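You operate a simulated robot arm through the tools that you are given. There is no shell and no other tool. Be economical: measure what you need, move in short steps, check, and stop when the job is done.

You run a simulated two-armed robot. Do the job below in one go: nothing can be reset, and whatever is moved stays where it is left.

JOB
Grease the blue bearing, then put it in the small green tray.
Fine: seat it in the cradle; hold the coupler on while you pump, till grease shows; no mess; the grease tap ends shut. Where these are worked on the way, their far stop is far enough and under half their travel is too little: grease tap.

The check looks at the end state, three seconds after you hand in, the way a careful person would. Anything else that was tipped, shoved, dropped, spilled or broken makes it a failure.

ROBOT AND FRAMES
Two 7-joint arms with two-finger parallel grippers on one trunk, on a base that drives. Base frame: it is fixed to the floor where the robot stands at the start and does not move with it; the origin is under the middle of the robot, x ahead of it, y to its left, z up. Readings come in m, degrees, newtons and seconds.
The left shoulder is at the start at [0.07, 0.134, 1.226], the right one opposite. With the tool pointing down near the work surface each hand reaches from about 0.1 to 0.64 m from the robot's upright axis, wherever it stands, measured 20 degrees to its own side. Places, roughly: coupler [0.4, -0.3, 0.9]; cradle [0.4, -0.1, 0.9]; grease pump lever [0.4, 0.1, 1.1]; grease tap [0.3, 0.1, 0.9]; inside of the small green tray [0.3, -0.1, 0.9]. Payload 1.57 kg a hand.
The tool frame of a hand sits at the grasp point between the pads (the TCP): z along the fingers, y along the line on which they close. The tips reach 0.03 m beyond it. Largest opening 0.08 m; finger width 0.017, thickness 0.012; the body of the gripper, 0.04 by 0.082 m, starts 0.08 m behind the TCP.
Orientation is told as [roll, pitch, yaw] about the base's x, y, z axes, in that order, counted from this pose: with the fingers straight down and closing along the base's y, the tool's x points along the base's -x, its y along +y and its z along -z.

CONTROLS
- The arms move only by the tool jog_arm. It takes "left_increments", "right_increments" or both (then of equal length, played together; a hand with none holds still); each is a list of rows, each a list of 7 numbers: the shift along the tool's x, y, z in units of 30 mm (1.0 is 30 mm), then the turn, a rotation vector about the tool's x, y, z in units of 5 degrees (1.0 is 5 degrees), then the finger opening in m, from 0 to 0.08. In form: [[x, y, z, ax, ay, az, claw], ...]. A call has 1 to 12 rows; each row shifts and turns the commanded pose from where the row before left it, along the tool's axes as they then stand. A call with a number of a shift or a turn outside -1 to 1 is refused whole. A row lasts 0.2 s, in which the tool goes at most 0.05 m and 8.6 degrees; a call with a longer step from one row to the next is refused whole, and so is a gripper value outside its range. A pose out of reach is approached as far as the arm can. The call stops where the force on the tool passes 40 N (or 10 N more than at its start, if that is more) or the arm is blocked; 0.2 s more then pass. The fingers move at their own pace (about 0.153 m/s each) and stop on an object; they squeeze with about 38 N. The grip force told is the motor's: it shows also when the fingers shut on nothing. Time passes only in rows, and 0.2 s behind the last, so rows that do not move let the fingers close. It gives the time, the measured TCP pose, the force on the tool (base axes), the opening and the grip force at its end, in the units of the frame above (readings bear some noise), with the torque about the TCP (base axes, N m) and any sound that the robot's microphone picked up.
- Cameras (640 x 400 px; columns grow to the right, rows downward): "scene" is now at [0.1312, -0.0241, 1.4489]; the picture's right is [-0.29, -0.96, 0.00], its down [-0.60, 0.18, -0.78] and it looks along [0.74, -0.22, -0.63] (base axes); focal length 214 px, centre (320, 200). "left" rides on the left gripper at [0.072, 0.007, -0.122] in its tool frame; the picture's right is [-0.09, 1.00, 0.00], its down [-0.84, -0.08, -0.54] and it looks along [-0.54, -0.05, 0.84] (tool axes); focal length 238 px, centre (320, 200). "right" rides on the right gripper at [0.072, -0.007, -0.122] in its tool frame; the picture's right is [0.09, 1.00, 0.00], its down [-0.84, 0.08, -0.54] and it looks along [-0.54, 0.05, 0.84] (tool axes); focal length 238 px, centre (320, 200). There is no depth. A picture from a camera that has moved, and an enlarged one, comes with that camera's place and axes in the base frame and with its lens.
- capture(camera): a new picture of that camera. It takes no simulated time.
- slide_trunk(by): slides the trunk up (or, below 0, down) by that many m; the arms and the scene camera ride with it, the base frame stays. It gives what a move gives, with no picture.
- drive_base(legs): drives the robot by 1 to 6 legs, each [ahead, left, turn to the left] in m, m and degrees, along the robot's own axes; the way and the turn of a leg run together, so that a leg with both is an arc; at most 1.5 m and 180 degrees a leg. The arms and the cameras ride along, it lands a little off, and it stops where it bumps. It gives what a move gives.
- turn_head(pan, tilt): turns the head with the scene camera to pan (to the left, within 86 degrees either way) and tilt (down, from -29 to 69), counted from straight ahead of the robot. It gives what a move gives.
- zoom(camera, box): a new picture of the part [left, top, right, bottom] of that camera's present view, enlarged. It takes no simulated time.
- job_done(): hands the job in; it is judged then, once.

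Work in short steps. Places have to be worked out from the pictures, the camera data and where the tool is seen: move nearer, look again, correct. Check each grasp and each placing, and mend what went wrong. You have 120 turns and 108 pictures in all, those below and enlarged ones among them. Open the grippers and draw the arms clear of the work before you hand the job in, unless the task says otherwise; then end with one line.

The tools are called as a command line: name --argument value ..., lists and objects as JSON in quotes. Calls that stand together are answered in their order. jog_arm: Moves the arms, as the interface text tells. Its arguments: {"type":"object","properties":{"left_increments":{"type":"array","items":{"type":"array","items":{"type":"number"}}},"right_increments":{"type":"array","items":{"type":"array","items":{"type":"number"}}}},"required":[]} The other tools are called the same way: slide_trunk (by) slides the trunk up or down; drive_base (legs) drives the base; turn_head (pan, tilt) turns the head that bears the scene camera; capture (camera) takes a picture; zoom (camera, box) takes an enlarged picture of a part of a camera's view; job_done () hands the job in.

At the start:

```text
clock: 0.0
left_ee_pos: [0.4433, 0.0789, 1.3657]
left_ee_rot: [-0.1, -0.1, 0.1]
left_force: [-0.1, -0.8, -0.3]
left_moment: [-0.01, 0.01, -0.01]
left_finger_gap: 0.0798
left_grip_force: 0.1
right_ee_pos: [0.3712, -0.2623, 1.3482]
right_ee_rot: [0.0, 0.0, 0.0]
right_force: [0.4, -1.2, 0.0]
right_moment: [0.01, 0.0, -0.01]
right_finger_gap: 0.0801
right_grip_force: 0.1
trunk travel left (down, up): [-0.8, 0.14]
robot x, y, heading: [-0.0002, 0.0025, 0.0]
head pan, tilt: [-16.8, 39.0]
```

scene: 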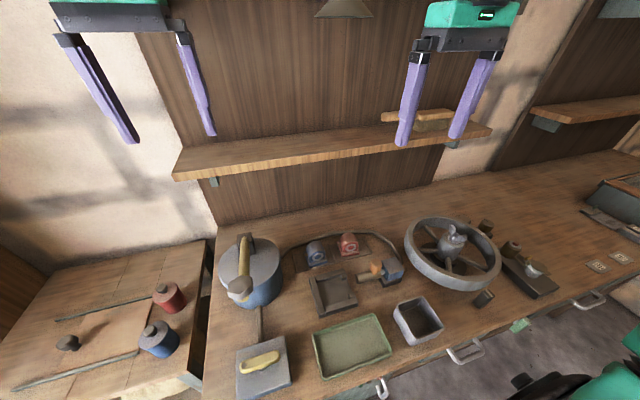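
right: 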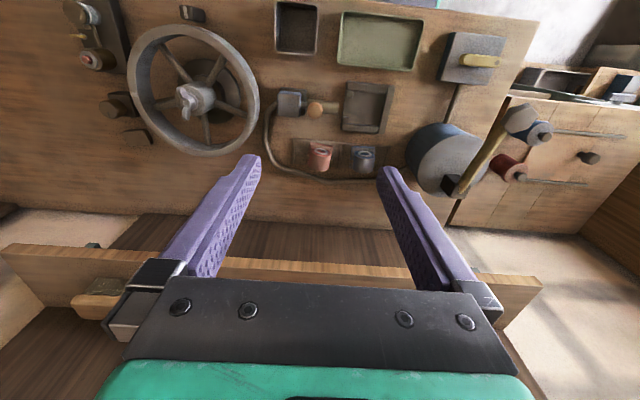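
left: 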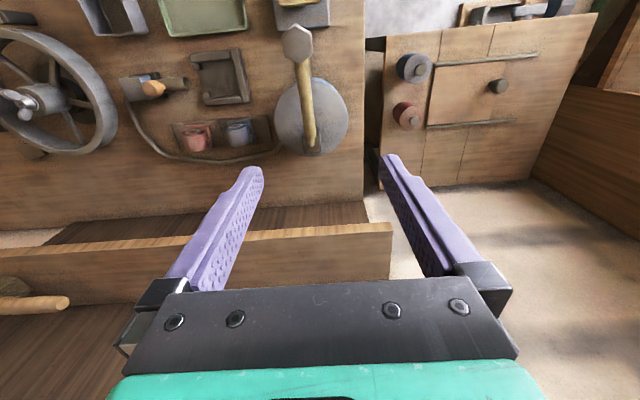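

I start by looking closer at the work area.

zoom --camera "scene" --box '[220, 220, 420, 345]'

zoom --camera "scene" --box '[200, 220, 400, 400]'

zoom --camera "left" --box '[110, 0, 370, 170]'

```text
3.20 times, centred on (320, 282) of scene
camera zoom: at [0.1312, -0.0241, 1.4489], right [-0.29, -0.96, 0.0], down [-0.6, 0.18, -0.78], along [0.74, -0.22, -0.63], focal length 686 px, centre (320, -64)
```

zoom: 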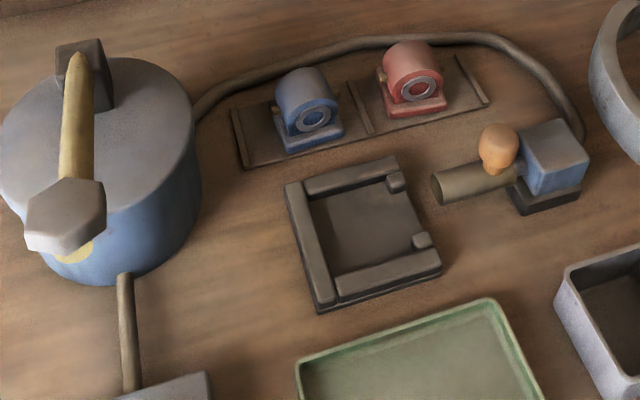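

```text
2.22 times, centred on (300, 310) of scene
camera zoom: at [0.1312, -0.0241, 1.4489], right [-0.29, -0.96, 0.0], down [-0.6, 0.18, -0.78], along [0.74, -0.22, -0.63], focal length 477 px, centre (364, -44)
```

zoom: 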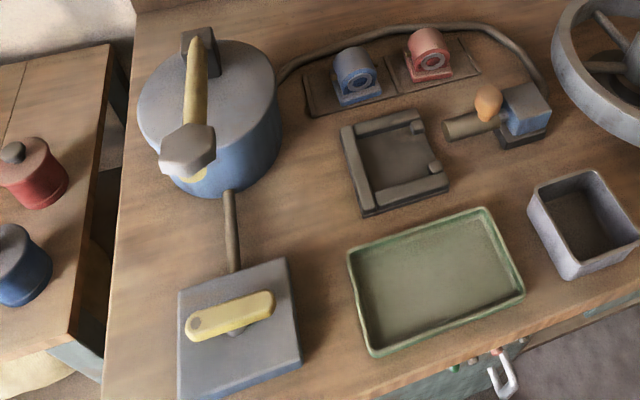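

```text
2.35 times, centred on (240, 85) of left
camera zoom: at [0.3715, 0.0866, 1.4873], right [0.09, 1.0, 0.0], down [0.84, -0.08, 0.54], along [0.54, -0.05, -0.84], focal length 561 px, centre (508, 471)
```

zoom: 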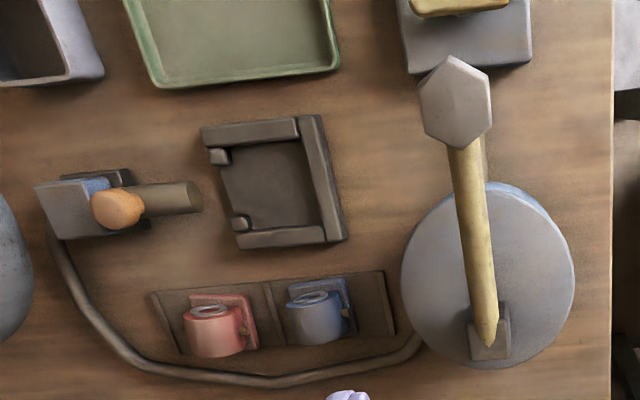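

I need finer detail on bearing, coupler and tap.

zoom --camera "scene" --box '[285, 225, 405, 300]'

zoom --camera "right" --box '[260, 70, 420, 180]'

zoom --camera "scene" --box '[220, 320, 320, 400]'

```text
5.33 times, centred on (345, 262) of scene
camera zoom: at [0.1312, -0.0241, 1.4489], right [-0.29, -0.96, 0.0], down [-0.6, 0.18, -0.78], along [0.74, -0.22, -0.63], focal length 1144 px, centre (187, -133)
```

zoom: 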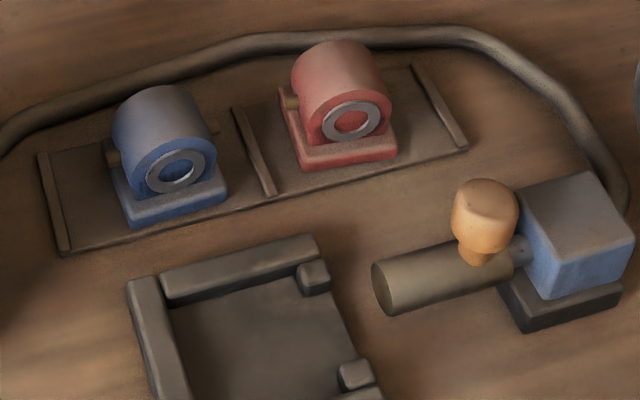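

```text
3.64 times, centred on (340, 125) of right
camera zoom: at [0.2993, -0.2697, 1.469], right [-0.09, 1.0, 0.0], down [0.84, 0.08, 0.54], along [0.54, 0.05, -0.84], focal length 867 px, centre (247, 473)
```

zoom: 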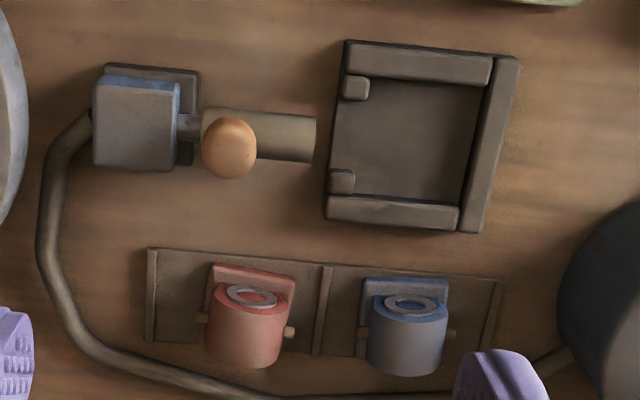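

```text
5.00 times, centred on (270, 360) of scene
camera zoom: at [0.1312, -0.0241, 1.4489], right [-0.29, -0.96, 0.0], down [-0.6, 0.18, -0.78], along [0.74, -0.22, -0.63], focal length 1072 px, centre (570, -600)
```

zoom: 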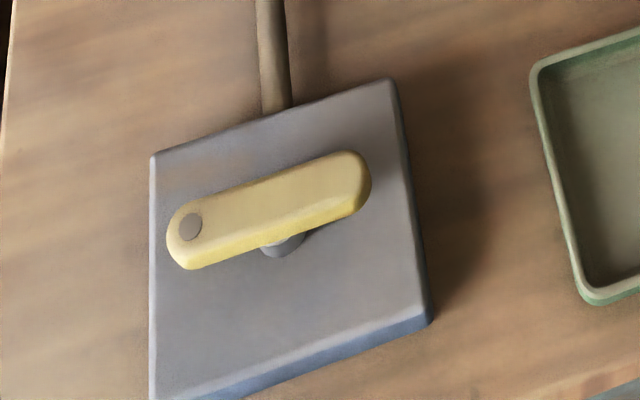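

Blue bearing estimated at about [0.512, -0.133, 0.90]. I bring the right hand camera nearer to see which side the nipple is.

jog_arm --right_increments '[[-0.1, 0.5, 0.95, 0, 0, 0, 0.08], [-0.1, 0.5, 0.95, 0, 0, 0, 0.08], [-0.1, 0.5, 0.95, 0, 0, 0, 0.08], [-0.1, 0.5, 0.95, 0, 0, 0, 0.08], [-0.1, 0.5, 0.95, 0, 0, 0, 0.08], [-0.1, 0.5, 0.95, 0, 0, 0, 0.08], [-0.1, 0.5, 0.95, 0, 0, 0, 0.08]]'

capture --camera "right"

```text
clock: 1.6
left_ee_pos: [0.4437, 0.0786, 1.3637]
left_ee_rot: [-0.1, -0.1, 0.1]
left_force: [-1.1, -0.5, 0.5]
left_moment: [0.04, -0.03, -0.01]
left_finger_gap: 0.0801
left_grip_force: 0.2
right_ee_pos: [0.3928, -0.1583, 1.1471]
right_ee_rot: [0.0, 0.1, 0.1]
right_force: [0.0, -0.1, -0.6]
right_moment: [-0.02, 0.02, 0.02]
right_finger_gap: 0.08
right_grip_force: 0.1
trunk travel left (down, up): [-0.8, 0.14]
robot x, y, heading: [-0.0019, -0.0001, -0.1]
head pan, tilt: [-16.8, 39.0]
```

```text
98 pictures are left
camera right: at [0.3204, -0.1661, 1.2683], right [-0.09, 1.0, 0.0], down [0.84, 0.08, 0.54], along [0.54, 0.05, -0.84], focal length 238 px, centre (320, 200)
```

right: 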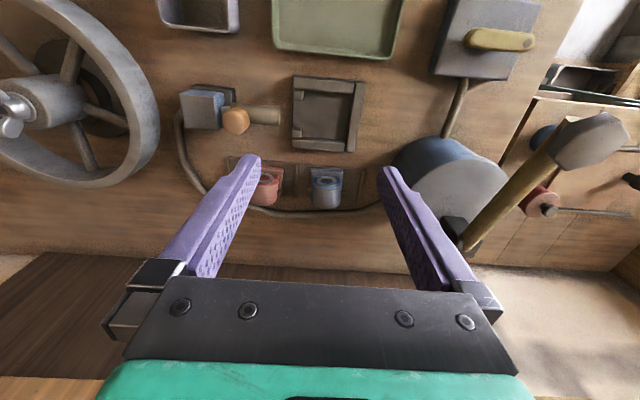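

Zoom on the bearings and on the coupler/cradle.

zoom --camera "right" --box '[240, 150, 370, 225]'

zoom --camera "right" --box '[170, 65, 370, 190]'

```text
4.92 times, centred on (305, 188) of right
camera zoom: at [0.3204, -0.1661, 1.2683], right [-0.09, 1.0, 0.0], down [0.84, 0.08, 0.54], along [0.54, 0.05, -0.84], focal length 1173 px, centre (394, 262)
```

zoom: 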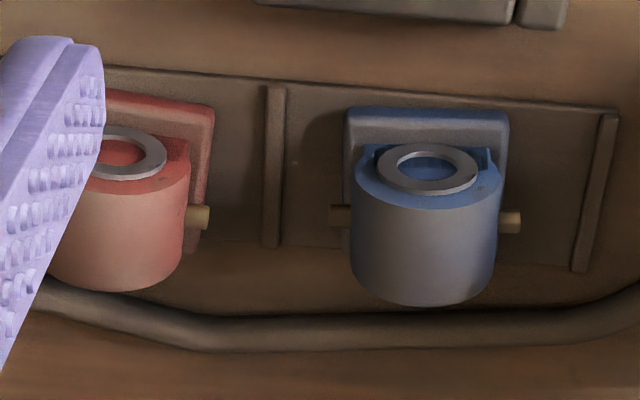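

```text
3.20 times, centred on (270, 128) of right
camera zoom: at [0.3204, -0.1661, 1.2683], right [-0.09, 1.0, 0.0], down [0.84, 0.08, 0.54], along [0.54, 0.05, -0.84], focal length 763 px, centre (480, 432)
```

zoom: 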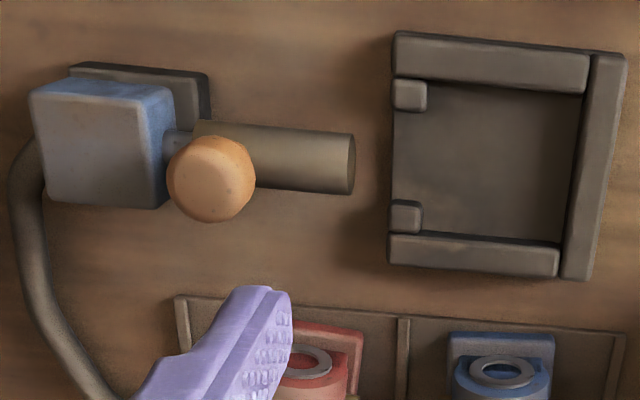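

Both sides have stubs; I must tell nipple from plug. Zoom tightly with both cameras.

zoom --camera "right" --box '[300, 160, 356, 215]'

zoom --camera "scene" --box '[295, 232, 365, 272]'

```text
7.27 times, centred on (328, 188) of right
camera zoom: at [0.3204, -0.1661, 1.2683], right [-0.09, 1.0, 0.0], down [0.84, 0.08, 0.54], along [0.54, 0.05, -0.84], focal length 1734 px, centre (262, 291)
```

zoom: 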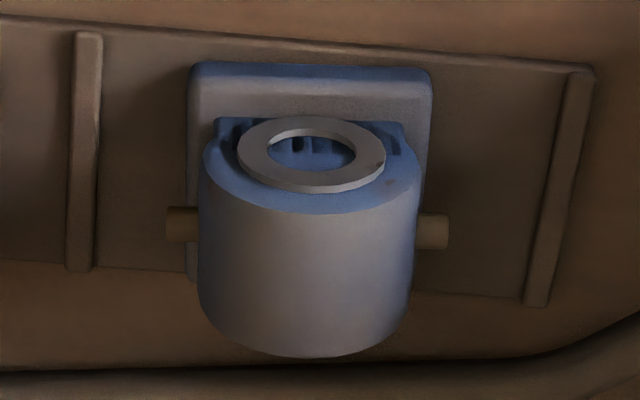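

```text
9.14 times, centred on (330, 252) of scene
camera zoom: at [0.1321, -0.0235, 1.4488], right [-0.29, -0.96, 0.0], down [-0.6, 0.18, -0.78], along [0.74, -0.23, -0.63], focal length 1961 px, centre (229, -275)
```

zoom: 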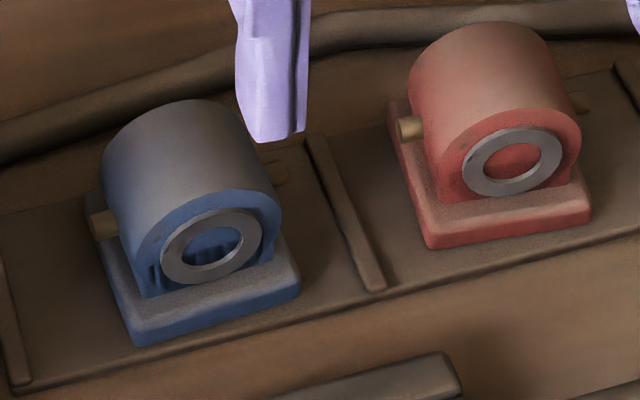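

Bearing looks symmetric, with base about 0.06 x 0.06 centred [0.537,-0.137], yaw ≈ +4°. I turn the right hand to yaw 94 so the fingers close along the bore axis.

jog_arm --right_increments '[[0, 0, 0, 0, 0, -1, 0.08], [0, 0, 0, 0, 0, -1, 0.08], [0, 0, 0, 0, 0, -1, 0.08], [0, 0, 0, 0, 0, -1, 0.08], [0, 0, 0, 0, 0, -1, 0.08], [0, 0, 0, 0, 0, -1, 0.08], [0, 0, 0, 0, 0, -1, 0.08], [0, 0, 0, 0, 0, -1, 0.08], [0, 0, 0, 0, 0, -1, 0.08], [0, 0, 0, 0, 0, -1, 0.08], [0, 0, 0, 0, 0, -1, 0.08], [0, 0, 0, 0, 0, -1, 0.08]]'

jog_arm --right_increments '[[0, 0, 0, 0, 0, -1, 0.08], [0, 0, 0, 0, 0, -1, 0.08], [0, 0, 0, 0, 0, -1, 0.08], [0, 0, 0, 0, 0, -1, 0.08], [0, 0, 0, 0, 0, -1, 0.08], [0, 0, 0, 0, 0, -1, 0.08], [0, 0, 0, 0, 0, -0.8, 0.08]]'

capture --camera "right"

```text
clock: 4.2
left_ee_pos: [0.443, 0.0784, 1.3635]
left_ee_rot: [-0.1, -0.1, 0.1]
left_force: [-0.4, 0.5, -0.1]
left_moment: [-0.02, -0.04, 0.04]
left_finger_gap: 0.0799
left_grip_force: 0.1
right_ee_pos: [0.393, -0.1565, 1.1484]
right_ee_rot: [-0.1, -0.1, 60.1]
right_force: [-0.3, -0.4, -0.9]
right_moment: [-0.03, -0.01, -0.01]
right_finger_gap: 0.08
right_grip_force: 0.0
trunk travel left (down, up): [-0.8, 0.14]
robot x, y, heading: [0.001, 0.0012, -0.0]
head pan, tilt: [-16.8, 39.0]
```

```text
clock: 5.8
left_ee_pos: [0.4427, 0.0785, 1.3651]
left_ee_rot: [-0.1, -0.2, 0.1]
left_force: [0.5, -0.3, 0.0]
left_moment: [0.0, 0.01, 0.02]
left_finger_gap: 0.08
left_grip_force: 0.0
right_ee_pos: [0.3922, -0.1569, 1.1493]
right_ee_rot: [0.0, 0.0, 94.2]
right_force: [-0.2, -0.5, 0.5]
right_moment: [-0.02, 0.01, 0.02]
right_finger_gap: 0.0799
right_grip_force: 0.1
trunk travel left (down, up): [-0.8, 0.14]
robot x, y, heading: [-0.0017, 0.0023, 0.1]
head pan, tilt: [-16.8, 39.0]
```

```text
93 pictures are left
camera right: at [0.4038, -0.2287, 1.2692], right [-0.99, -0.16, 0.0], down [-0.14, 0.83, 0.54], along [-0.09, 0.53, -0.84], focal length 238 px, centre (320, 200)
```

right: 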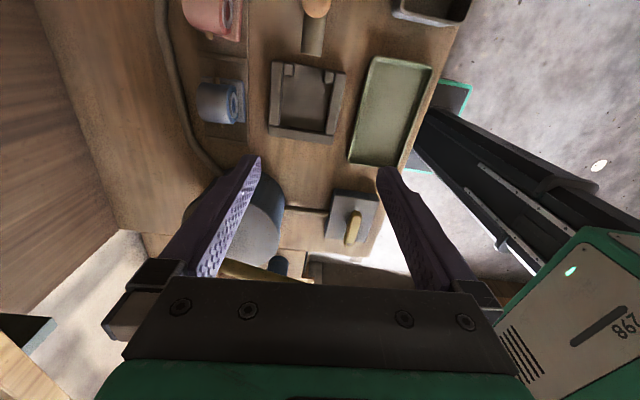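

Hand oriented. Move above the bearing at z≈1.05 and look.

jog_arm --right_increments '[[-0.07, -0.97, 0.66, 0, 0, 0, 0.08], [-0.07, -0.97, 0.66, 0, 0, 0, 0.08], [-0.07, -0.97, 0.66, 0, 0, 0, 0.08], [-0.07, -0.97, 0.66, 0, 0, 0, 0.08], [-0.07, -0.97, 0.66, 0, 0, 0, 0.08]]'

capture --camera "right"

capture --camera "scene"

```text
clock: 7.0
left_ee_pos: [0.4442, 0.0765, 1.3639]
left_ee_rot: [0.0, -0.1, 0.1]
left_force: [0.7, -0.1, -1.4]
left_moment: [-0.03, 0.05, 0.01]
left_finger_gap: 0.0797
left_grip_force: 0.0
right_ee_pos: [0.5231, -0.1465, 1.0534]
right_ee_rot: [-0.2, -0.1, 93.8]
right_force: [0.5, 0.2, 0.6]
right_moment: [-0.01, -0.01, -0.01]
right_finger_gap: 0.0801
right_grip_force: 0.0
right hand out of reach, approached as far as the arm can: row 5
trunk travel left (down, up): [-0.8, 0.14]
robot x, y, heading: [-0.0012, 0.0001, -0.2]
head pan, tilt: [-16.8, 39.0]
```

```text
92 pictures are left
camera right: at [0.534, -0.2195, 1.1739], right [-0.99, -0.16, 0.0], down [-0.14, 0.83, 0.54], along [-0.09, 0.54, -0.84], focal length 238 px, centre (320, 200)
```

right: 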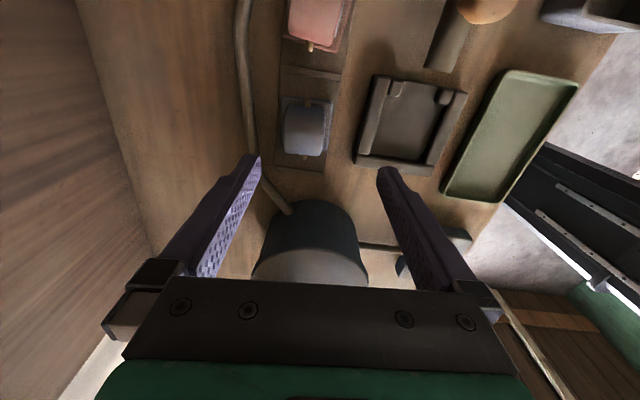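

```text
91 pictures are left
camera scene: at [0.1326, -0.0247, 1.4488], right [-0.29, -0.96, 0.0], down [-0.6, 0.18, -0.78], along [0.74, -0.22, -0.63], focal length 214 px, centre (320, 200)
```

scene: 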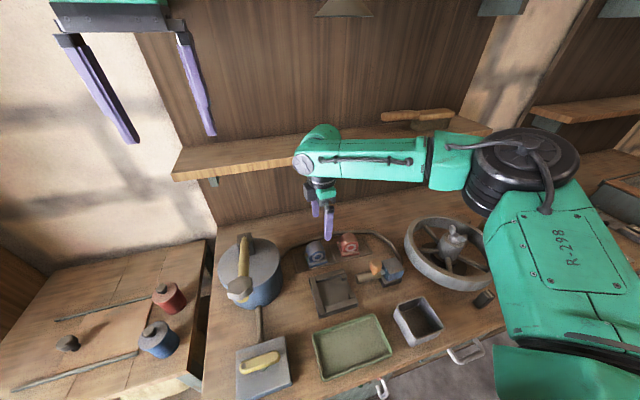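

The reach ends at x≈0.523. I check the clearance ahead of the base before driving a bit nearer.

turn_head --pan 0 --tilt 69

capture --camera "scene"

```text
clock: 8.0
left_ee_pos: [0.4439, 0.0789, 1.364]
left_ee_rot: [-0.1, -0.1, 0.1]
left_force: [-0.1, 0.2, 0.0]
left_moment: [0.03, -0.02, 0.01]
left_finger_gap: 0.08
left_grip_force: 0.1
right_ee_pos: [0.5204, -0.1459, 1.0549]
right_ee_rot: [-0.1, 0.0, 94.0]
right_force: [0.3, -0.3, -0.7]
right_moment: [0.02, -0.01, -0.01]
right_finger_gap: 0.0803
right_grip_force: 0.0
trunk travel left (down, up): [-0.8, 0.14]
robot x, y, heading: [0.0017, 0.001, -0.4]
head pan, tilt: [0.0, 68.8]
```

```text
90 pictures are left
camera scene: at [0.1051, 0.0007, 1.4114], right [0.0, -1.0, 0.0], down [-0.93, 0.0, -0.36], along [0.36, 0.0, -0.93], focal length 214 px, centre (320, 200)
```

scene: 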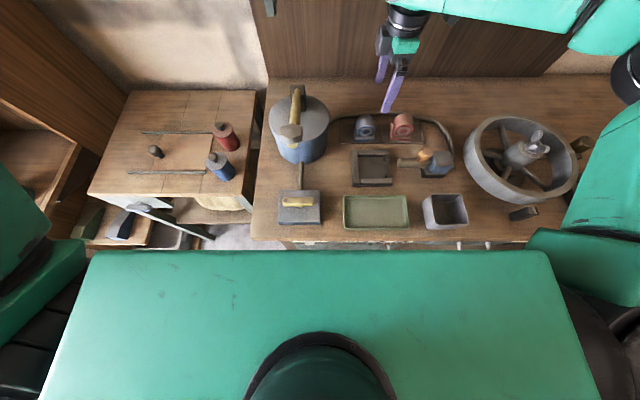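

There is about 0.07 m between torso and bench; I retract the hand slightly and drive 0.045 m ahead.

jog_arm --right_increments '[[0, 1, 0, 0, 0, 0, 0.08], [0, 0.5, 0, 0, 0, 0, 0.08]]'

drive_base --legs '[[0.045, 0, 0.4]]'

turn_head --pan -12 --tilt 50

capture --camera "scene"

```text
clock: 8.6
left_ee_pos: [0.4419, 0.0779, 1.3642]
left_ee_rot: [-0.1, -0.2, 0.1]
left_force: [0.2, 0.4, -0.4]
left_moment: [-0.01, -0.01, -0.02]
left_finger_gap: 0.08
left_grip_force: 0.1
right_ee_pos: [0.4763, -0.1491, 1.0533]
right_ee_rot: [-0.2, -0.1, 93.9]
right_force: [-0.7, -0.5, 1.2]
right_moment: [-0.02, 0.01, 0.0]
right_finger_gap: 0.08
right_grip_force: 0.0
trunk travel left (down, up): [-0.8, 0.14]
robot x, y, heading: [-0.0012, -0.0014, -0.1]
head pan, tilt: [0.0, 68.8]
```

```text
clock: 9.5
left_ee_pos: [0.4672, 0.0797, 1.363]
left_ee_rot: [-0.1, 0.0, 0.1]
left_force: [-0.6, 0.2, 1.4]
left_moment: [0.0, 0.04, 0.01]
left_finger_gap: 0.0799
left_grip_force: 0.1
right_ee_pos: [0.5022, -0.149, 1.0515]
right_ee_rot: [0.1, 0.0, 93.9]
right_force: [0.1, -0.8, 0.3]
right_moment: [-0.01, 0.05, 0.02]
right_finger_gap: 0.0801
right_grip_force: 0.1
trunk travel left (down, up): [-0.8, 0.14]
robot x, y, heading: [0.0197, -0.001, -0.0]
head pan, tilt: [0.0, 68.8]
stopped in leg 1: the robot was blocked; the commanded pose is now the measured one
```

```text
clock: 10.3
left_ee_pos: [0.4648, 0.0791, 1.3639]
left_ee_rot: [-0.2, -0.2, 0.0]
left_force: [0.8, -1.0, -0.3]
left_moment: [-0.03, -0.01, -0.01]
left_finger_gap: 0.0801
left_grip_force: 0.1
right_ee_pos: [0.5012, -0.1487, 1.0519]
right_ee_rot: [-0.1, 0.1, 94.0]
right_force: [-0.4, 0.4, -0.2]
right_moment: [0.01, -0.02, 0.0]
right_finger_gap: 0.0802
right_grip_force: 0.2
trunk travel left (down, up): [-0.8, 0.14]
robot x, y, heading: [0.0235, 0.0003, 0.2]
head pan, tilt: [-12.0, 50.0]
```

```text
89 pictures are left
camera scene: at [0.1476, -0.0145, 1.4331], right [-0.21, -0.98, 0.0], down [-0.75, 0.16, -0.64], along [0.63, -0.13, -0.77], focal length 214 px, centre (320, 200)
```

scene: 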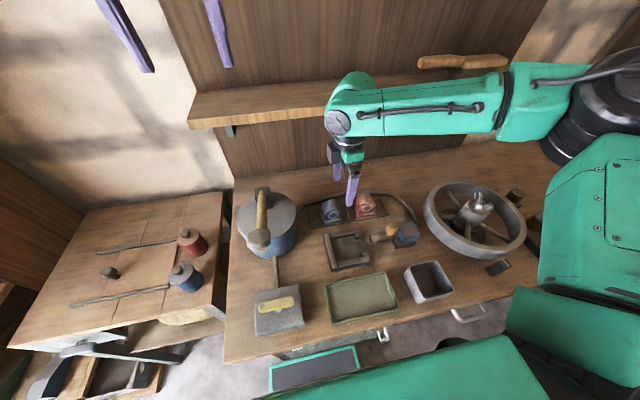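

The base was blocked after 0.022 m; all stands. That gives reach to x≈0.545; I move over the bearing.

jog_arm --right_increments '[[-0.15, -0.6, 0, 0, 0, 0, 0.08], [-0.15, -0.6, 0, 0, 0, 0, 0.08]]'

zoom --camera "right" --box '[200, 50, 440, 210]'

zoom --camera "scene" --box '[300, 140, 420, 230]'

```text
clock: 10.9
left_ee_pos: [0.4678, 0.0802, 1.3631]
left_ee_rot: [-0.1, 0.0, 0.1]
left_force: [0.9, -0.7, 0.3]
left_moment: [0.02, 0.01, 0.03]
left_finger_gap: 0.0799
left_grip_force: 0.1
right_ee_pos: [0.5364, -0.1373, 1.0533]
right_ee_rot: [0.1, 0.0, 94.0]
right_force: [0.1, 0.7, -0.3]
right_moment: [0.02, 0.01, 0.0]
right_finger_gap: 0.08
right_grip_force: 0.0
trunk travel left (down, up): [-0.8, 0.14]
robot x, y, heading: [0.0205, -0.0004, 0.2]
head pan, tilt: [-12.0, 50.0]
```

```text
2.50 times, centred on (320, 130) of right
camera zoom: at [0.5483, -0.2099, 1.1743], right [-0.99, -0.16, 0.0], down [-0.13, 0.83, 0.54], along [-0.09, 0.54, -0.84], focal length 596 px, centre (320, 375)
```

zoom: 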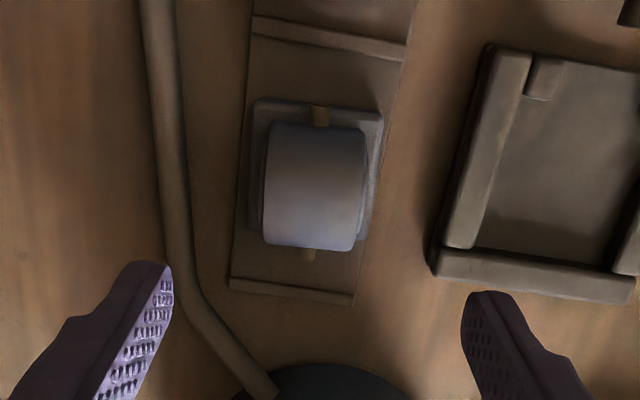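

```text
4.44 times, centred on (360, 185) of scene
camera zoom: at [0.1489, -0.0143, 1.4331], right [-0.21, -0.98, 0.0], down [-0.75, 0.16, -0.64], along [0.63, -0.13, -0.77], focal length 953 px, centre (142, 267)
```

zoom: 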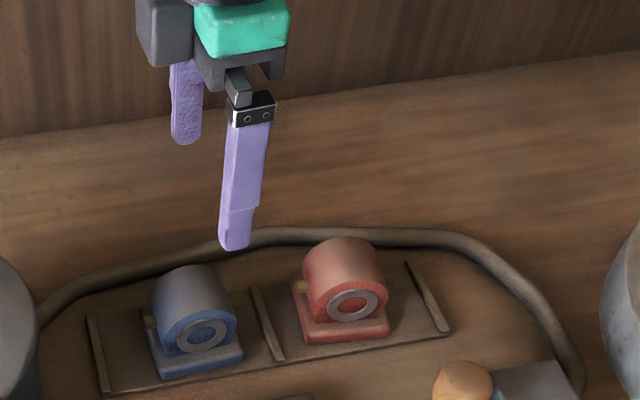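

Bearing centre ≈[0.538,-0.136], well between the fingers. Descend to TCP z≈0.918.

jog_arm --right_increments '[[0, 0, 0.9, 0, 0, 0, 0.08], [0, 0, 0.9, 0, 0, 0, 0.08], [0, 0, 0.9, 0, 0, 0, 0.08], [0, 0, 0.9, 0, 0, 0, 0.08], [0, 0, 0.9, 0, 0, 0, 0.08]]'

capture --camera "right"

zoom --camera "scene" --box '[290, 150, 410, 230]'

```text
clock: 12.1
left_ee_pos: [0.4616, 0.0797, 1.3659]
left_ee_rot: [0.0, -0.3, 0.1]
left_force: [0.2, 0.4, 0.0]
left_moment: [-0.01, -0.02, 0.02]
left_finger_gap: 0.0799
left_grip_force: 0.1
right_ee_pos: [0.5124, -0.1557, 0.9521]
right_ee_rot: [-1.7, -0.3, 94.1]
right_force: [-7.3, -0.9, 15.1]
right_moment: [0.17, -0.37, 0.01]
right_finger_gap: 0.0766
right_grip_force: 0.1
right hand out of reach, approached as far as the arm can: row 1, 2, 3, 4, 5
trunk travel left (down, up): [-0.8, 0.14]
robot x, y, heading: [0.0255, 0.0011, 0.1]
head pan, tilt: [-12.0, 50.0]
stopped in row 5 (right hand): the force on the tool passed its limit (the readings are from after the stop); the commanded pose is now the measured one
```

```text
86 pictures are left
camera right: at [0.5196, -0.229, 1.0719], right [-0.99, -0.16, -0.03], down [-0.15, 0.83, 0.54], along [-0.06, 0.54, -0.84], focal length 238 px, centre (320, 200)
```

right: 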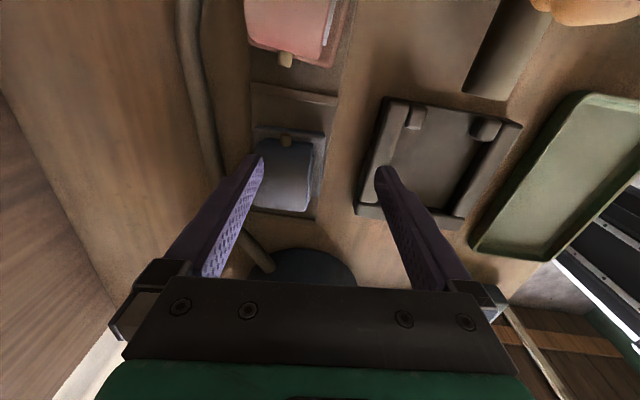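

```text
5.00 times, centred on (350, 190) of scene
camera zoom: at [0.1427, -0.0141, 1.4336], right [-0.21, -0.98, 0.0], down [-0.75, 0.16, -0.65], along [0.63, -0.13, -0.76], focal length 1072 px, centre (170, 250)
```

zoom: 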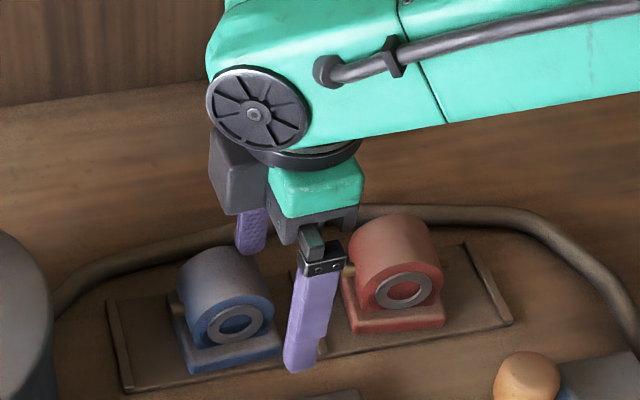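

Reach shrinks when lowering; the hand was pulled back and a finger touched the bearing's top. I raise it, then lower the trunk to gain reach.

jog_arm --right_increments '[[0, 0, -0.9, 0, 0, 0, 0.08], [0, 0, -1, 0, 0, 0, 0.08], [0, 0, -1, 0, 0, 0, 0.08], [0, 0, -1, 0, 0, 0, 0.08], [0, 0, -1, 0, 0, 0, 0.08]]'

slide_trunk --by -0.12

capture --camera "scene"

capture --camera "right"

```text
clock: 13.3
left_ee_pos: [0.4635, 0.0802, 1.364]
left_ee_rot: [0.0, -0.1, 0.1]
left_force: [0.1, -0.1, -0.2]
left_moment: [0.02, 0.04, 0.0]
left_finger_gap: 0.0801
left_grip_force: 0.0
right_ee_pos: [0.5092, -0.1566, 1.0962]
right_ee_rot: [-1.5, -0.2, 94.0]
right_force: [0.2, 0.0, 0.3]
right_moment: [0.03, 0.01, -0.01]
right_finger_gap: 0.0801
right_grip_force: 0.1
trunk travel left (down, up): [-0.8, 0.14]
robot x, y, heading: [0.0223, 0.0027, -0.2]
head pan, tilt: [-12.0, 50.0]
```

```text
clock: 14.8
left_ee_pos: [0.4653, 0.0792, 1.2432]
left_ee_rot: [-0.1, -0.1, 0.0]
left_force: [0.7, 0.2, 0.4]
left_moment: [0.0, 0.02, 0.01]
left_finger_gap: 0.0802
left_grip_force: 0.0
right_ee_pos: [0.5106, -0.1581, 0.9759]
right_ee_rot: [-1.4, -0.2, 94.0]
right_force: [0.9, 0.4, -0.2]
right_moment: [-0.04, 0.01, -0.04]
right_finger_gap: 0.0801
right_grip_force: 0.0
trunk travel left (down, up): [-0.68, 0.26]
robot x, y, heading: [0.0205, 0.0054, 0.0]
head pan, tilt: [-12.0, 50.0]
```

```text
84 pictures are left
camera scene: at [0.1469, -0.0146, 1.3133], right [-0.21, -0.98, 0.0], down [-0.75, 0.16, -0.64], along [0.63, -0.13, -0.77], focal length 214 px, centre (320, 200)
```

scene: 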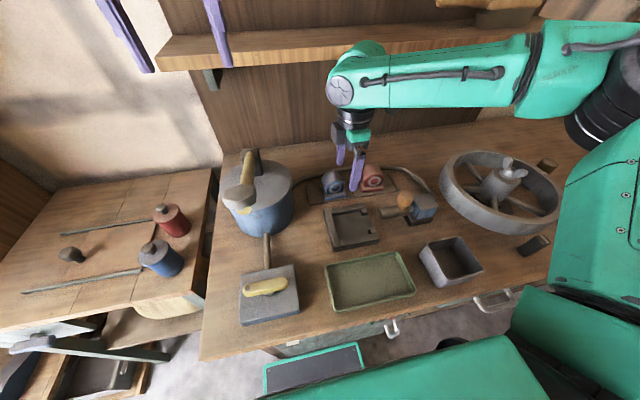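

```text
83 pictures are left
camera right: at [0.5188, -0.2308, 1.0962], right [-0.99, -0.16, -0.03], down [-0.15, 0.83, 0.54], along [-0.07, 0.54, -0.84], focal length 238 px, centre (320, 200)
```

right: 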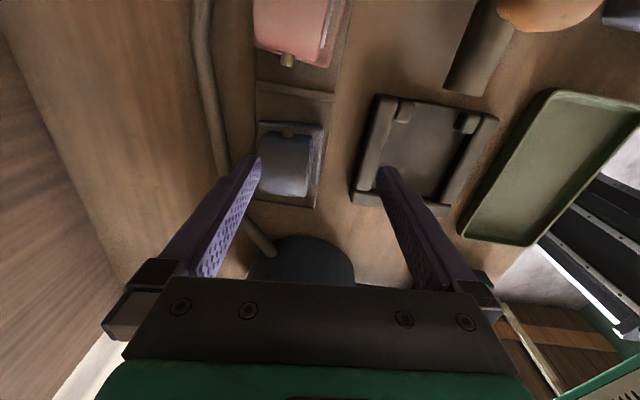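

Fix the small tilt and go over the bearing at z≈0.98.

jog_arm --right_increments '[[-0.33, -0.5, -0.2, 0, -0.28, 0, 0.08], [-0.34, -0.48, 0, 0, 0, 0, 0.08], [0, 0, 0, 0, 0, 0, 0.08]]'

zoom --camera "right" --box '[200, 50, 440, 210]'

```text
clock: 15.6
left_ee_pos: [0.464, 0.0805, 1.244]
left_ee_rot: [0.1, -0.2, 0.2]
left_force: [-0.8, 0.3, -0.1]
left_moment: [0.01, 0.02, -0.03]
left_finger_gap: 0.0799
left_grip_force: 0.0
right_ee_pos: [0.5385, -0.1348, 0.9848]
right_ee_rot: [-1.5, -1.7, 94.0]
right_force: [0.1, 0.0, 0.3]
right_moment: [0.0, 0.0, 0.0]
right_finger_gap: 0.0801
right_grip_force: 0.0
trunk travel left (down, up): [-0.68, 0.26]
robot x, y, heading: [0.0241, 0.0023, -0.1]
head pan, tilt: [-12.0, 50.0]
```

```text
2.50 times, centred on (320, 130) of right
camera zoom: at [0.5472, -0.2113, 1.1038], right [-0.99, -0.16, -0.03], down [-0.15, 0.81, 0.57], along [-0.07, 0.56, -0.82], focal length 596 px, centre (320, 375)
```

zoom: 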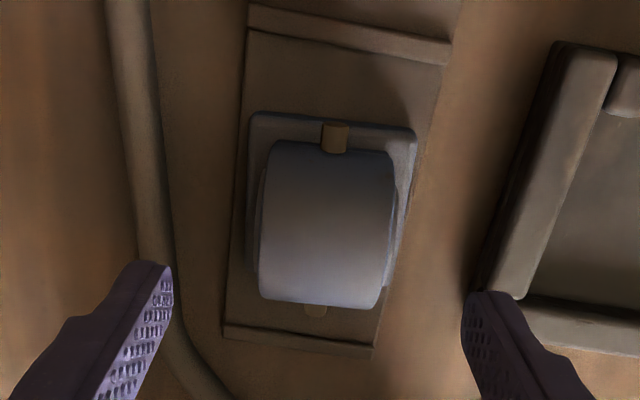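

Correct the tilt (ax −0.3, ay +0.34) and look again.

jog_arm --right_increments '[[0, 0, 0, -0.3, 0.32, 0, 0.08], [0, 0, 0, 0, 0, 0, 0.08]]'

zoom --camera "right" --box '[200, 50, 440, 210]'

```text
clock: 16.2
left_ee_pos: [0.4644, 0.0787, 1.2429]
left_ee_rot: [-0.1, -0.1, 0.1]
left_force: [0.3, 0.2, 0.9]
left_moment: [0.01, 0.03, -0.01]
left_finger_gap: 0.0802
left_grip_force: 0.1
right_ee_pos: [0.5381, -0.1344, 0.9844]
right_ee_rot: [0.0, -0.1, 93.9]
right_force: [-0.1, -0.2, -0.4]
right_moment: [0.05, 0.0, 0.03]
right_finger_gap: 0.0799
right_grip_force: 0.1
trunk travel left (down, up): [-0.68, 0.26]
robot x, y, heading: [0.0242, 0.0007, 0.0]
head pan, tilt: [-12.0, 50.0]
```

```text
2.50 times, centred on (320, 130) of right
camera zoom: at [0.5501, -0.2074, 1.1052], right [-0.99, -0.16, 0.0], down [-0.14, 0.83, 0.54], along [-0.09, 0.54, -0.84], focal length 596 px, centre (320, 375)
```

zoom: 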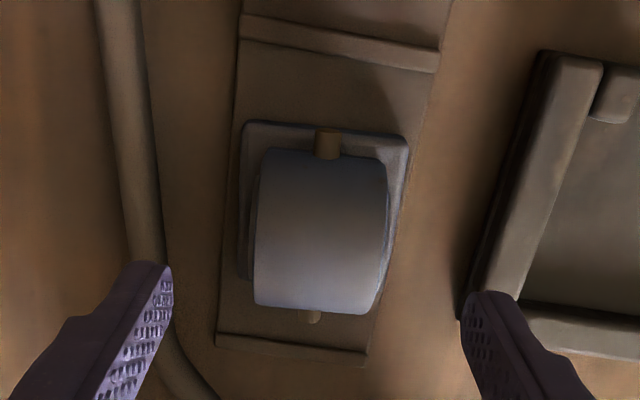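

Aligned. Descend to z≈0.918 in small rows with the opening at max.

jog_arm --right_increments '[[0, 0, 0.55, 0, 0, 0, 0.08], [0, 0, 0.55, 0, 0, 0, 0.08], [0, 0, 0.55, 0, 0, 0, 0.08], [0, 0, 0.55, 0, 0, 0, 0.08], [0, 0, 0, 0, 0, 0, 0.08]]'

capture --camera "right"

zoom --camera "scene" --box '[290, 150, 410, 230]'

```text
clock: 17.4
left_ee_pos: [0.465, 0.0796, 1.2444]
left_ee_rot: [-0.1, -0.1, 0.1]
left_force: [0.7, 0.2, -0.8]
left_moment: [-0.01, 0.0, -0.01]
left_finger_gap: 0.0798
left_grip_force: 0.0
right_ee_pos: [0.5351, -0.1387, 0.9187]
right_ee_rot: [-0.1, -0.2, 94.1]
right_force: [-0.1, -0.9, -0.7]
right_moment: [-0.01, 0.02, -0.01]
right_finger_gap: 0.0801
right_grip_force: 0.1
right hand out of reach, approached as far as the arm can: row 4
trunk travel left (down, up): [-0.68, 0.26]
robot x, y, heading: [0.0233, -0.0026, 0.1]
head pan, tilt: [-12.0, 50.0]
```

```text
80 pictures are left
camera right: at [0.5467, -0.2107, 1.0387], right [-0.99, -0.16, 0.0], down [-0.14, 0.83, 0.55], along [-0.09, 0.54, -0.84], focal length 238 px, centre (320, 200)
```

right: 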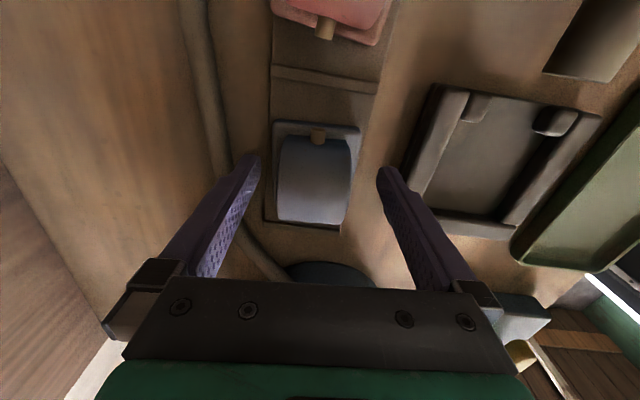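

```text
5.00 times, centred on (350, 190) of scene
camera zoom: at [0.1469, -0.0146, 1.3133], right [-0.21, -0.98, 0.0], down [-0.75, 0.16, -0.64], along [0.63, -0.13, -0.77], focal length 1072 px, centre (170, 250)
```

zoom: 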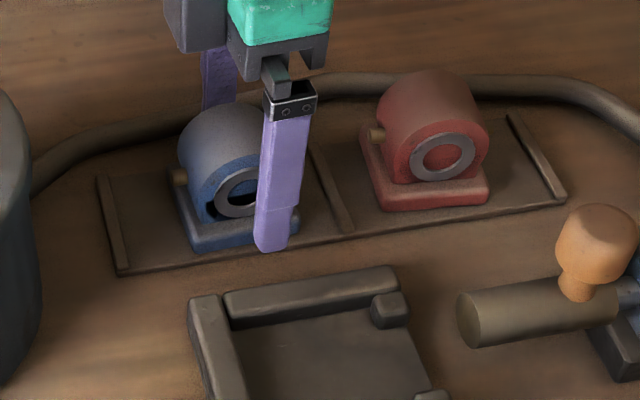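

Finger seems ~8 mm to the −y side of the bearing axis in the scene view; I shift +y slightly, close, and check.

jog_arm --right_increments '[[-0.2, 0, 0, 0, 0, 0, 0.08], [0, 0, 0, 0, 0, 0, 0.06], [0, 0, 0, 0, 0, 0, 0.04], [0, 0, 0, 0, 0, 0, 0.03], [0, 0, 0, 0, 0, 0, 0.03]]'

capture --camera "right"

zoom --camera "scene" --box '[290, 150, 410, 230]'

```text
clock: 18.6
left_ee_pos: [0.466, 0.08, 1.2449]
left_ee_rot: [-0.1, -0.1, 0.1]
left_force: [0.3, 0.0, 0.0]
left_moment: [0.03, -0.01, 0.0]
left_finger_gap: 0.0801
left_grip_force: 0.0
right_ee_pos: [0.5327, -0.1327, 0.9178]
right_ee_rot: [-0.1, -0.2, 94.0]
right_force: [1.2, 0.4, 0.7]
right_moment: [0.08, 0.17, 0.01]
right_finger_gap: 0.0417
right_grip_force: 38.1
right hand out of reach, approached as far as the arm can: row 1
trunk travel left (down, up): [-0.68, 0.26]
robot x, y, heading: [0.0226, -0.0018, 0.0]
head pan, tilt: [-12.0, 50.0]
```

```text
78 pictures are left
camera right: at [0.5435, -0.2064, 1.0386], right [-0.99, -0.16, 0.0], down [-0.14, 0.83, 0.55], along [-0.09, 0.54, -0.84], focal length 238 px, centre (320, 200)
```

right: 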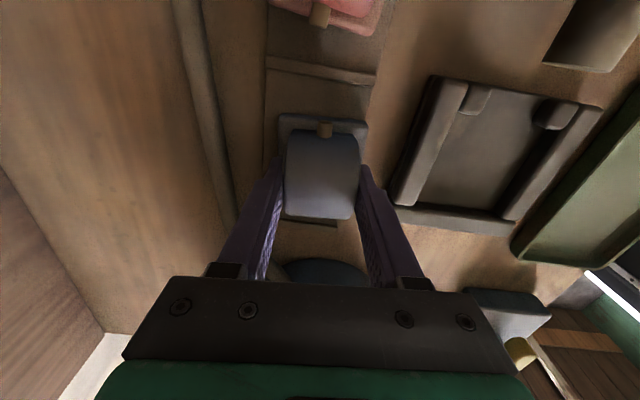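

```text
5.00 times, centred on (350, 190) of scene
camera zoom: at [0.1469, -0.0145, 1.3133], right [-0.21, -0.98, 0.0], down [-0.75, 0.16, -0.64], along [0.63, -0.13, -0.77], focal length 1072 px, centre (170, 250)
```

zoom: 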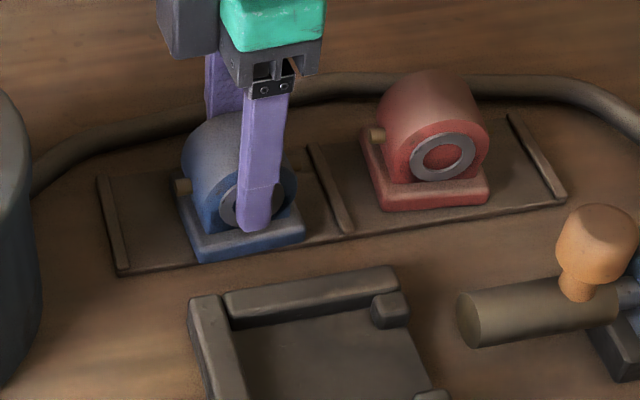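

Gripped at 0.0417. Lift 0.07 m and check the grasp and the stubs.

jog_arm --right_increments '[[0, 0, -0.5, 0, 0, 0, 0.03], [0, 0, -0.6, 0, 0, 0, 0.03], [0, 0, -0.6, 0, 0, 0, 0.03], [0, 0, -0.6, 0, 0, 0, 0.03]]'

zoom --camera "right" --box '[220, 90, 420, 240]'

zoom --camera "scene" --box '[300, 130, 400, 200]'

```text
clock: 19.6
left_ee_pos: [0.4652, 0.0792, 1.2443]
left_ee_rot: [0.0, -0.1, 0.1]
left_force: [0.5, 0.5, -0.1]
left_moment: [-0.02, -0.02, -0.03]
left_finger_gap: 0.0801
left_grip_force: 0.0
right_ee_pos: [0.5311, -0.1343, 0.9858]
right_ee_rot: [0.1, 0.0, 94.0]
right_force: [0.1, 0.5, -4.0]
right_moment: [-0.02, -0.02, 0.01]
right_finger_gap: 0.0418
right_grip_force: 37.9
trunk travel left (down, up): [-0.68, 0.26]
robot x, y, heading: [0.0239, -0.0, 0.1]
head pan, tilt: [-12.0, 50.0]
```

```text
2.67 times, centred on (320, 165) of right
camera zoom: at [0.5434, -0.2068, 1.1067], right [-0.99, -0.16, 0.0], down [-0.14, 0.83, 0.54], along [-0.09, 0.54, -0.84], focal length 636 px, centre (320, 293)
```

zoom: 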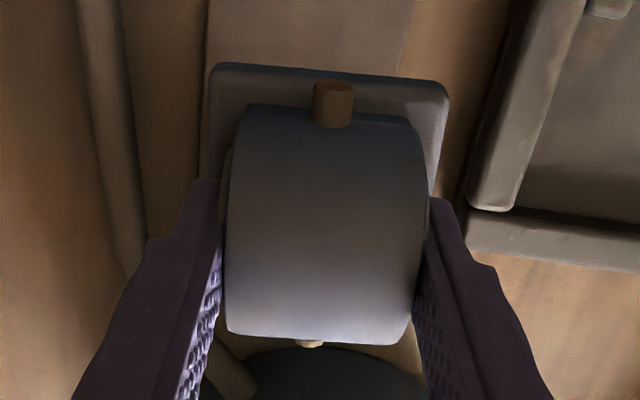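

```text
5.71 times, centred on (350, 165) of scene
camera zoom: at [0.1473, -0.0146, 1.3132], right [-0.21, -0.98, 0.0], down [-0.75, 0.16, -0.64], along [0.63, -0.13, -0.77], focal length 1226 px, centre (149, 400)
```

zoom: 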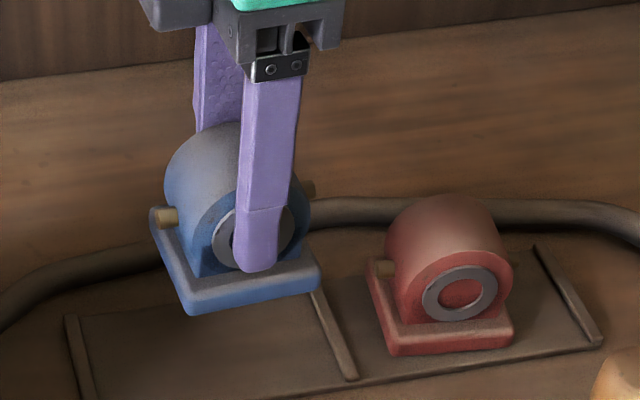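

Grasp holds. Cradle interior computed at about centre [0.4165,-0.150], yaw ≈0. I carry the bearing above it and turn to yaw 90.

jog_arm --right_increments '[[0.04, 0.96, -0.1, 0, 0, 0, 0.03], [0.04, 0.96, -0.1, 0, 0, 0, 0.03], [0.04, 0.96, -0.1, 0, 0, 0, 0.03], [0.04, 0.96, -0.1, 0, 0, 0, 0.03], [0, 0, 0, 0, 0, 0.8, 0.03], [0, 0, 0, 0, 0, 0, 0.03]]'

capture --camera "right"

zoom --camera "scene" --box '[290, 130, 450, 260]'

```text
clock: 21.0
left_ee_pos: [0.4669, 0.0786, 1.2443]
left_ee_rot: [0.0, 0.0, 0.0]
left_force: [-0.1, 0.1, 0.5]
left_moment: [-0.04, -0.01, 0.01]
left_finger_gap: 0.0801
left_grip_force: 0.0
right_ee_pos: [0.416, -0.1464, 0.9979]
right_ee_rot: [0.1, -0.1, 90.0]
right_force: [-0.7, -1.0, -3.5]
right_moment: [-0.03, 0.0, 0.02]
right_finger_gap: 0.0417
right_grip_force: 37.7
trunk travel left (down, up): [-0.68, 0.26]
robot x, y, heading: [0.0243, -0.0008, 0.2]
head pan, tilt: [-12.0, 50.0]
```

```text
74 pictures are left
camera right: at [0.4236, -0.2199, 1.1192], right [-1.0, -0.09, 0.0], down [-0.08, 0.84, 0.54], along [-0.05, 0.54, -0.84], focal length 238 px, centre (320, 200)
```

right: 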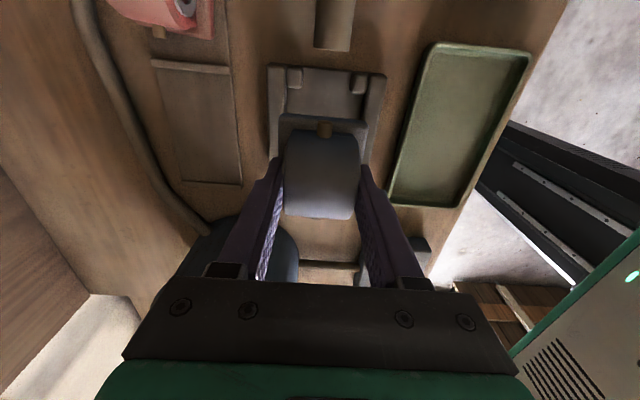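

```text
3.08 times, centred on (370, 195) of scene
camera zoom: at [0.1478, -0.0147, 1.3131], right [-0.21, -0.98, 0.0], down [-0.75, 0.16, -0.64], along [0.63, -0.13, -0.77], focal length 660 px, centre (166, 215)
```

zoom: 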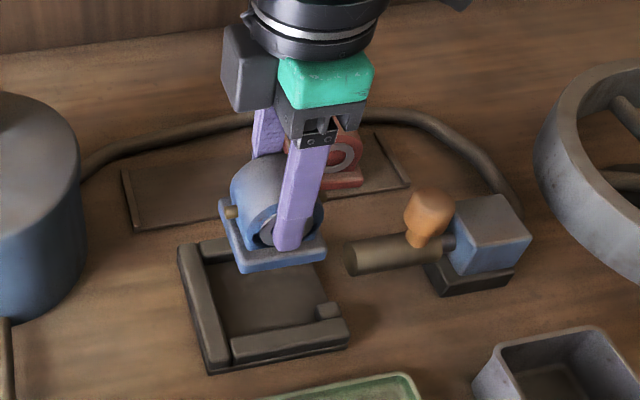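

Bearing is ~4 mm too far in x; correct and descend to just above the seat.

jog_arm --right_increments '[[-0.07, 0.13, 0.5, 0, 0, 0, 0.03], [0, 0, 0.6, 0, 0, 0, 0.03], [0, 0, 0.5, 0, 0, 0, 0.03], [0, 0, 0, 0, 0, 0, 0.03]]'

zoom --camera "right" --box '[220, 40, 420, 240]'

zoom --camera "scene" --box '[310, 150, 430, 250]'

```text
clock: 22.0
left_ee_pos: [0.4665, 0.0795, 1.2441]
left_ee_rot: [0.0, -0.1, 0.2]
left_force: [-0.6, 0.0, -0.5]
left_moment: [0.03, -0.02, -0.03]
left_finger_gap: 0.0799
left_grip_force: 0.1
right_ee_pos: [0.4116, -0.1446, 0.9506]
right_ee_rot: [0.1, -0.2, 90.0]
right_force: [0.2, -0.5, -4.7]
right_moment: [-0.02, 0.0, 0.0]
right_finger_gap: 0.0415
right_grip_force: 38.6
trunk travel left (down, up): [-0.68, 0.26]
robot x, y, heading: [0.0248, 0.0015, 0.3]
head pan, tilt: [-12.0, 50.0]
```

```text
2.00 times, centred on (320, 140) of right
camera zoom: at [0.4191, -0.2177, 1.0722], right [-1.0, -0.09, 0.0], down [-0.08, 0.84, 0.54], along [-0.05, 0.54, -0.84], focal length 477 px, centre (320, 320)
```

zoom: 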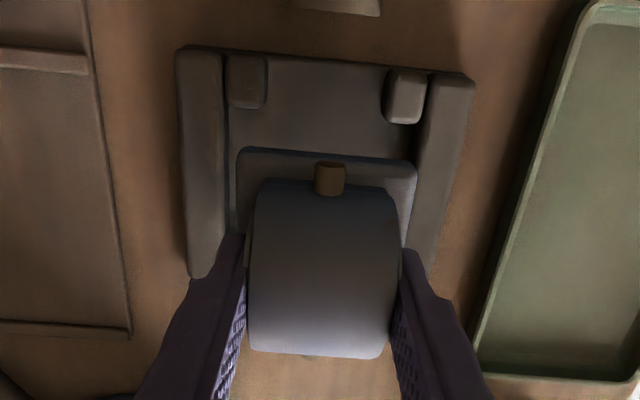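

```text
4.00 times, centred on (370, 200) of scene
camera zoom: at [0.1475, -0.0147, 1.3132], right [-0.21, -0.98, 0.0], down [-0.75, 0.16, -0.64], along [0.63, -0.13, -0.77], focal length 858 px, centre (120, 200)
```

zoom: 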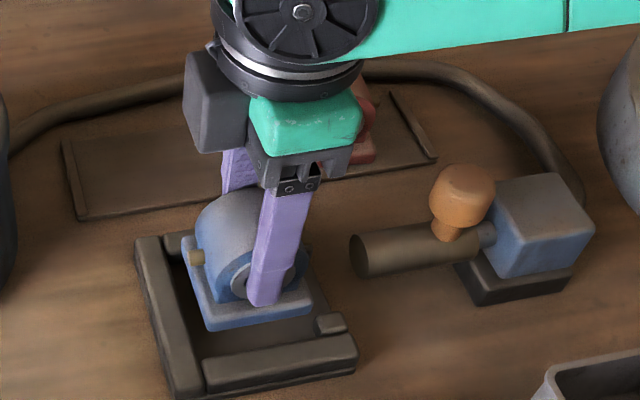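

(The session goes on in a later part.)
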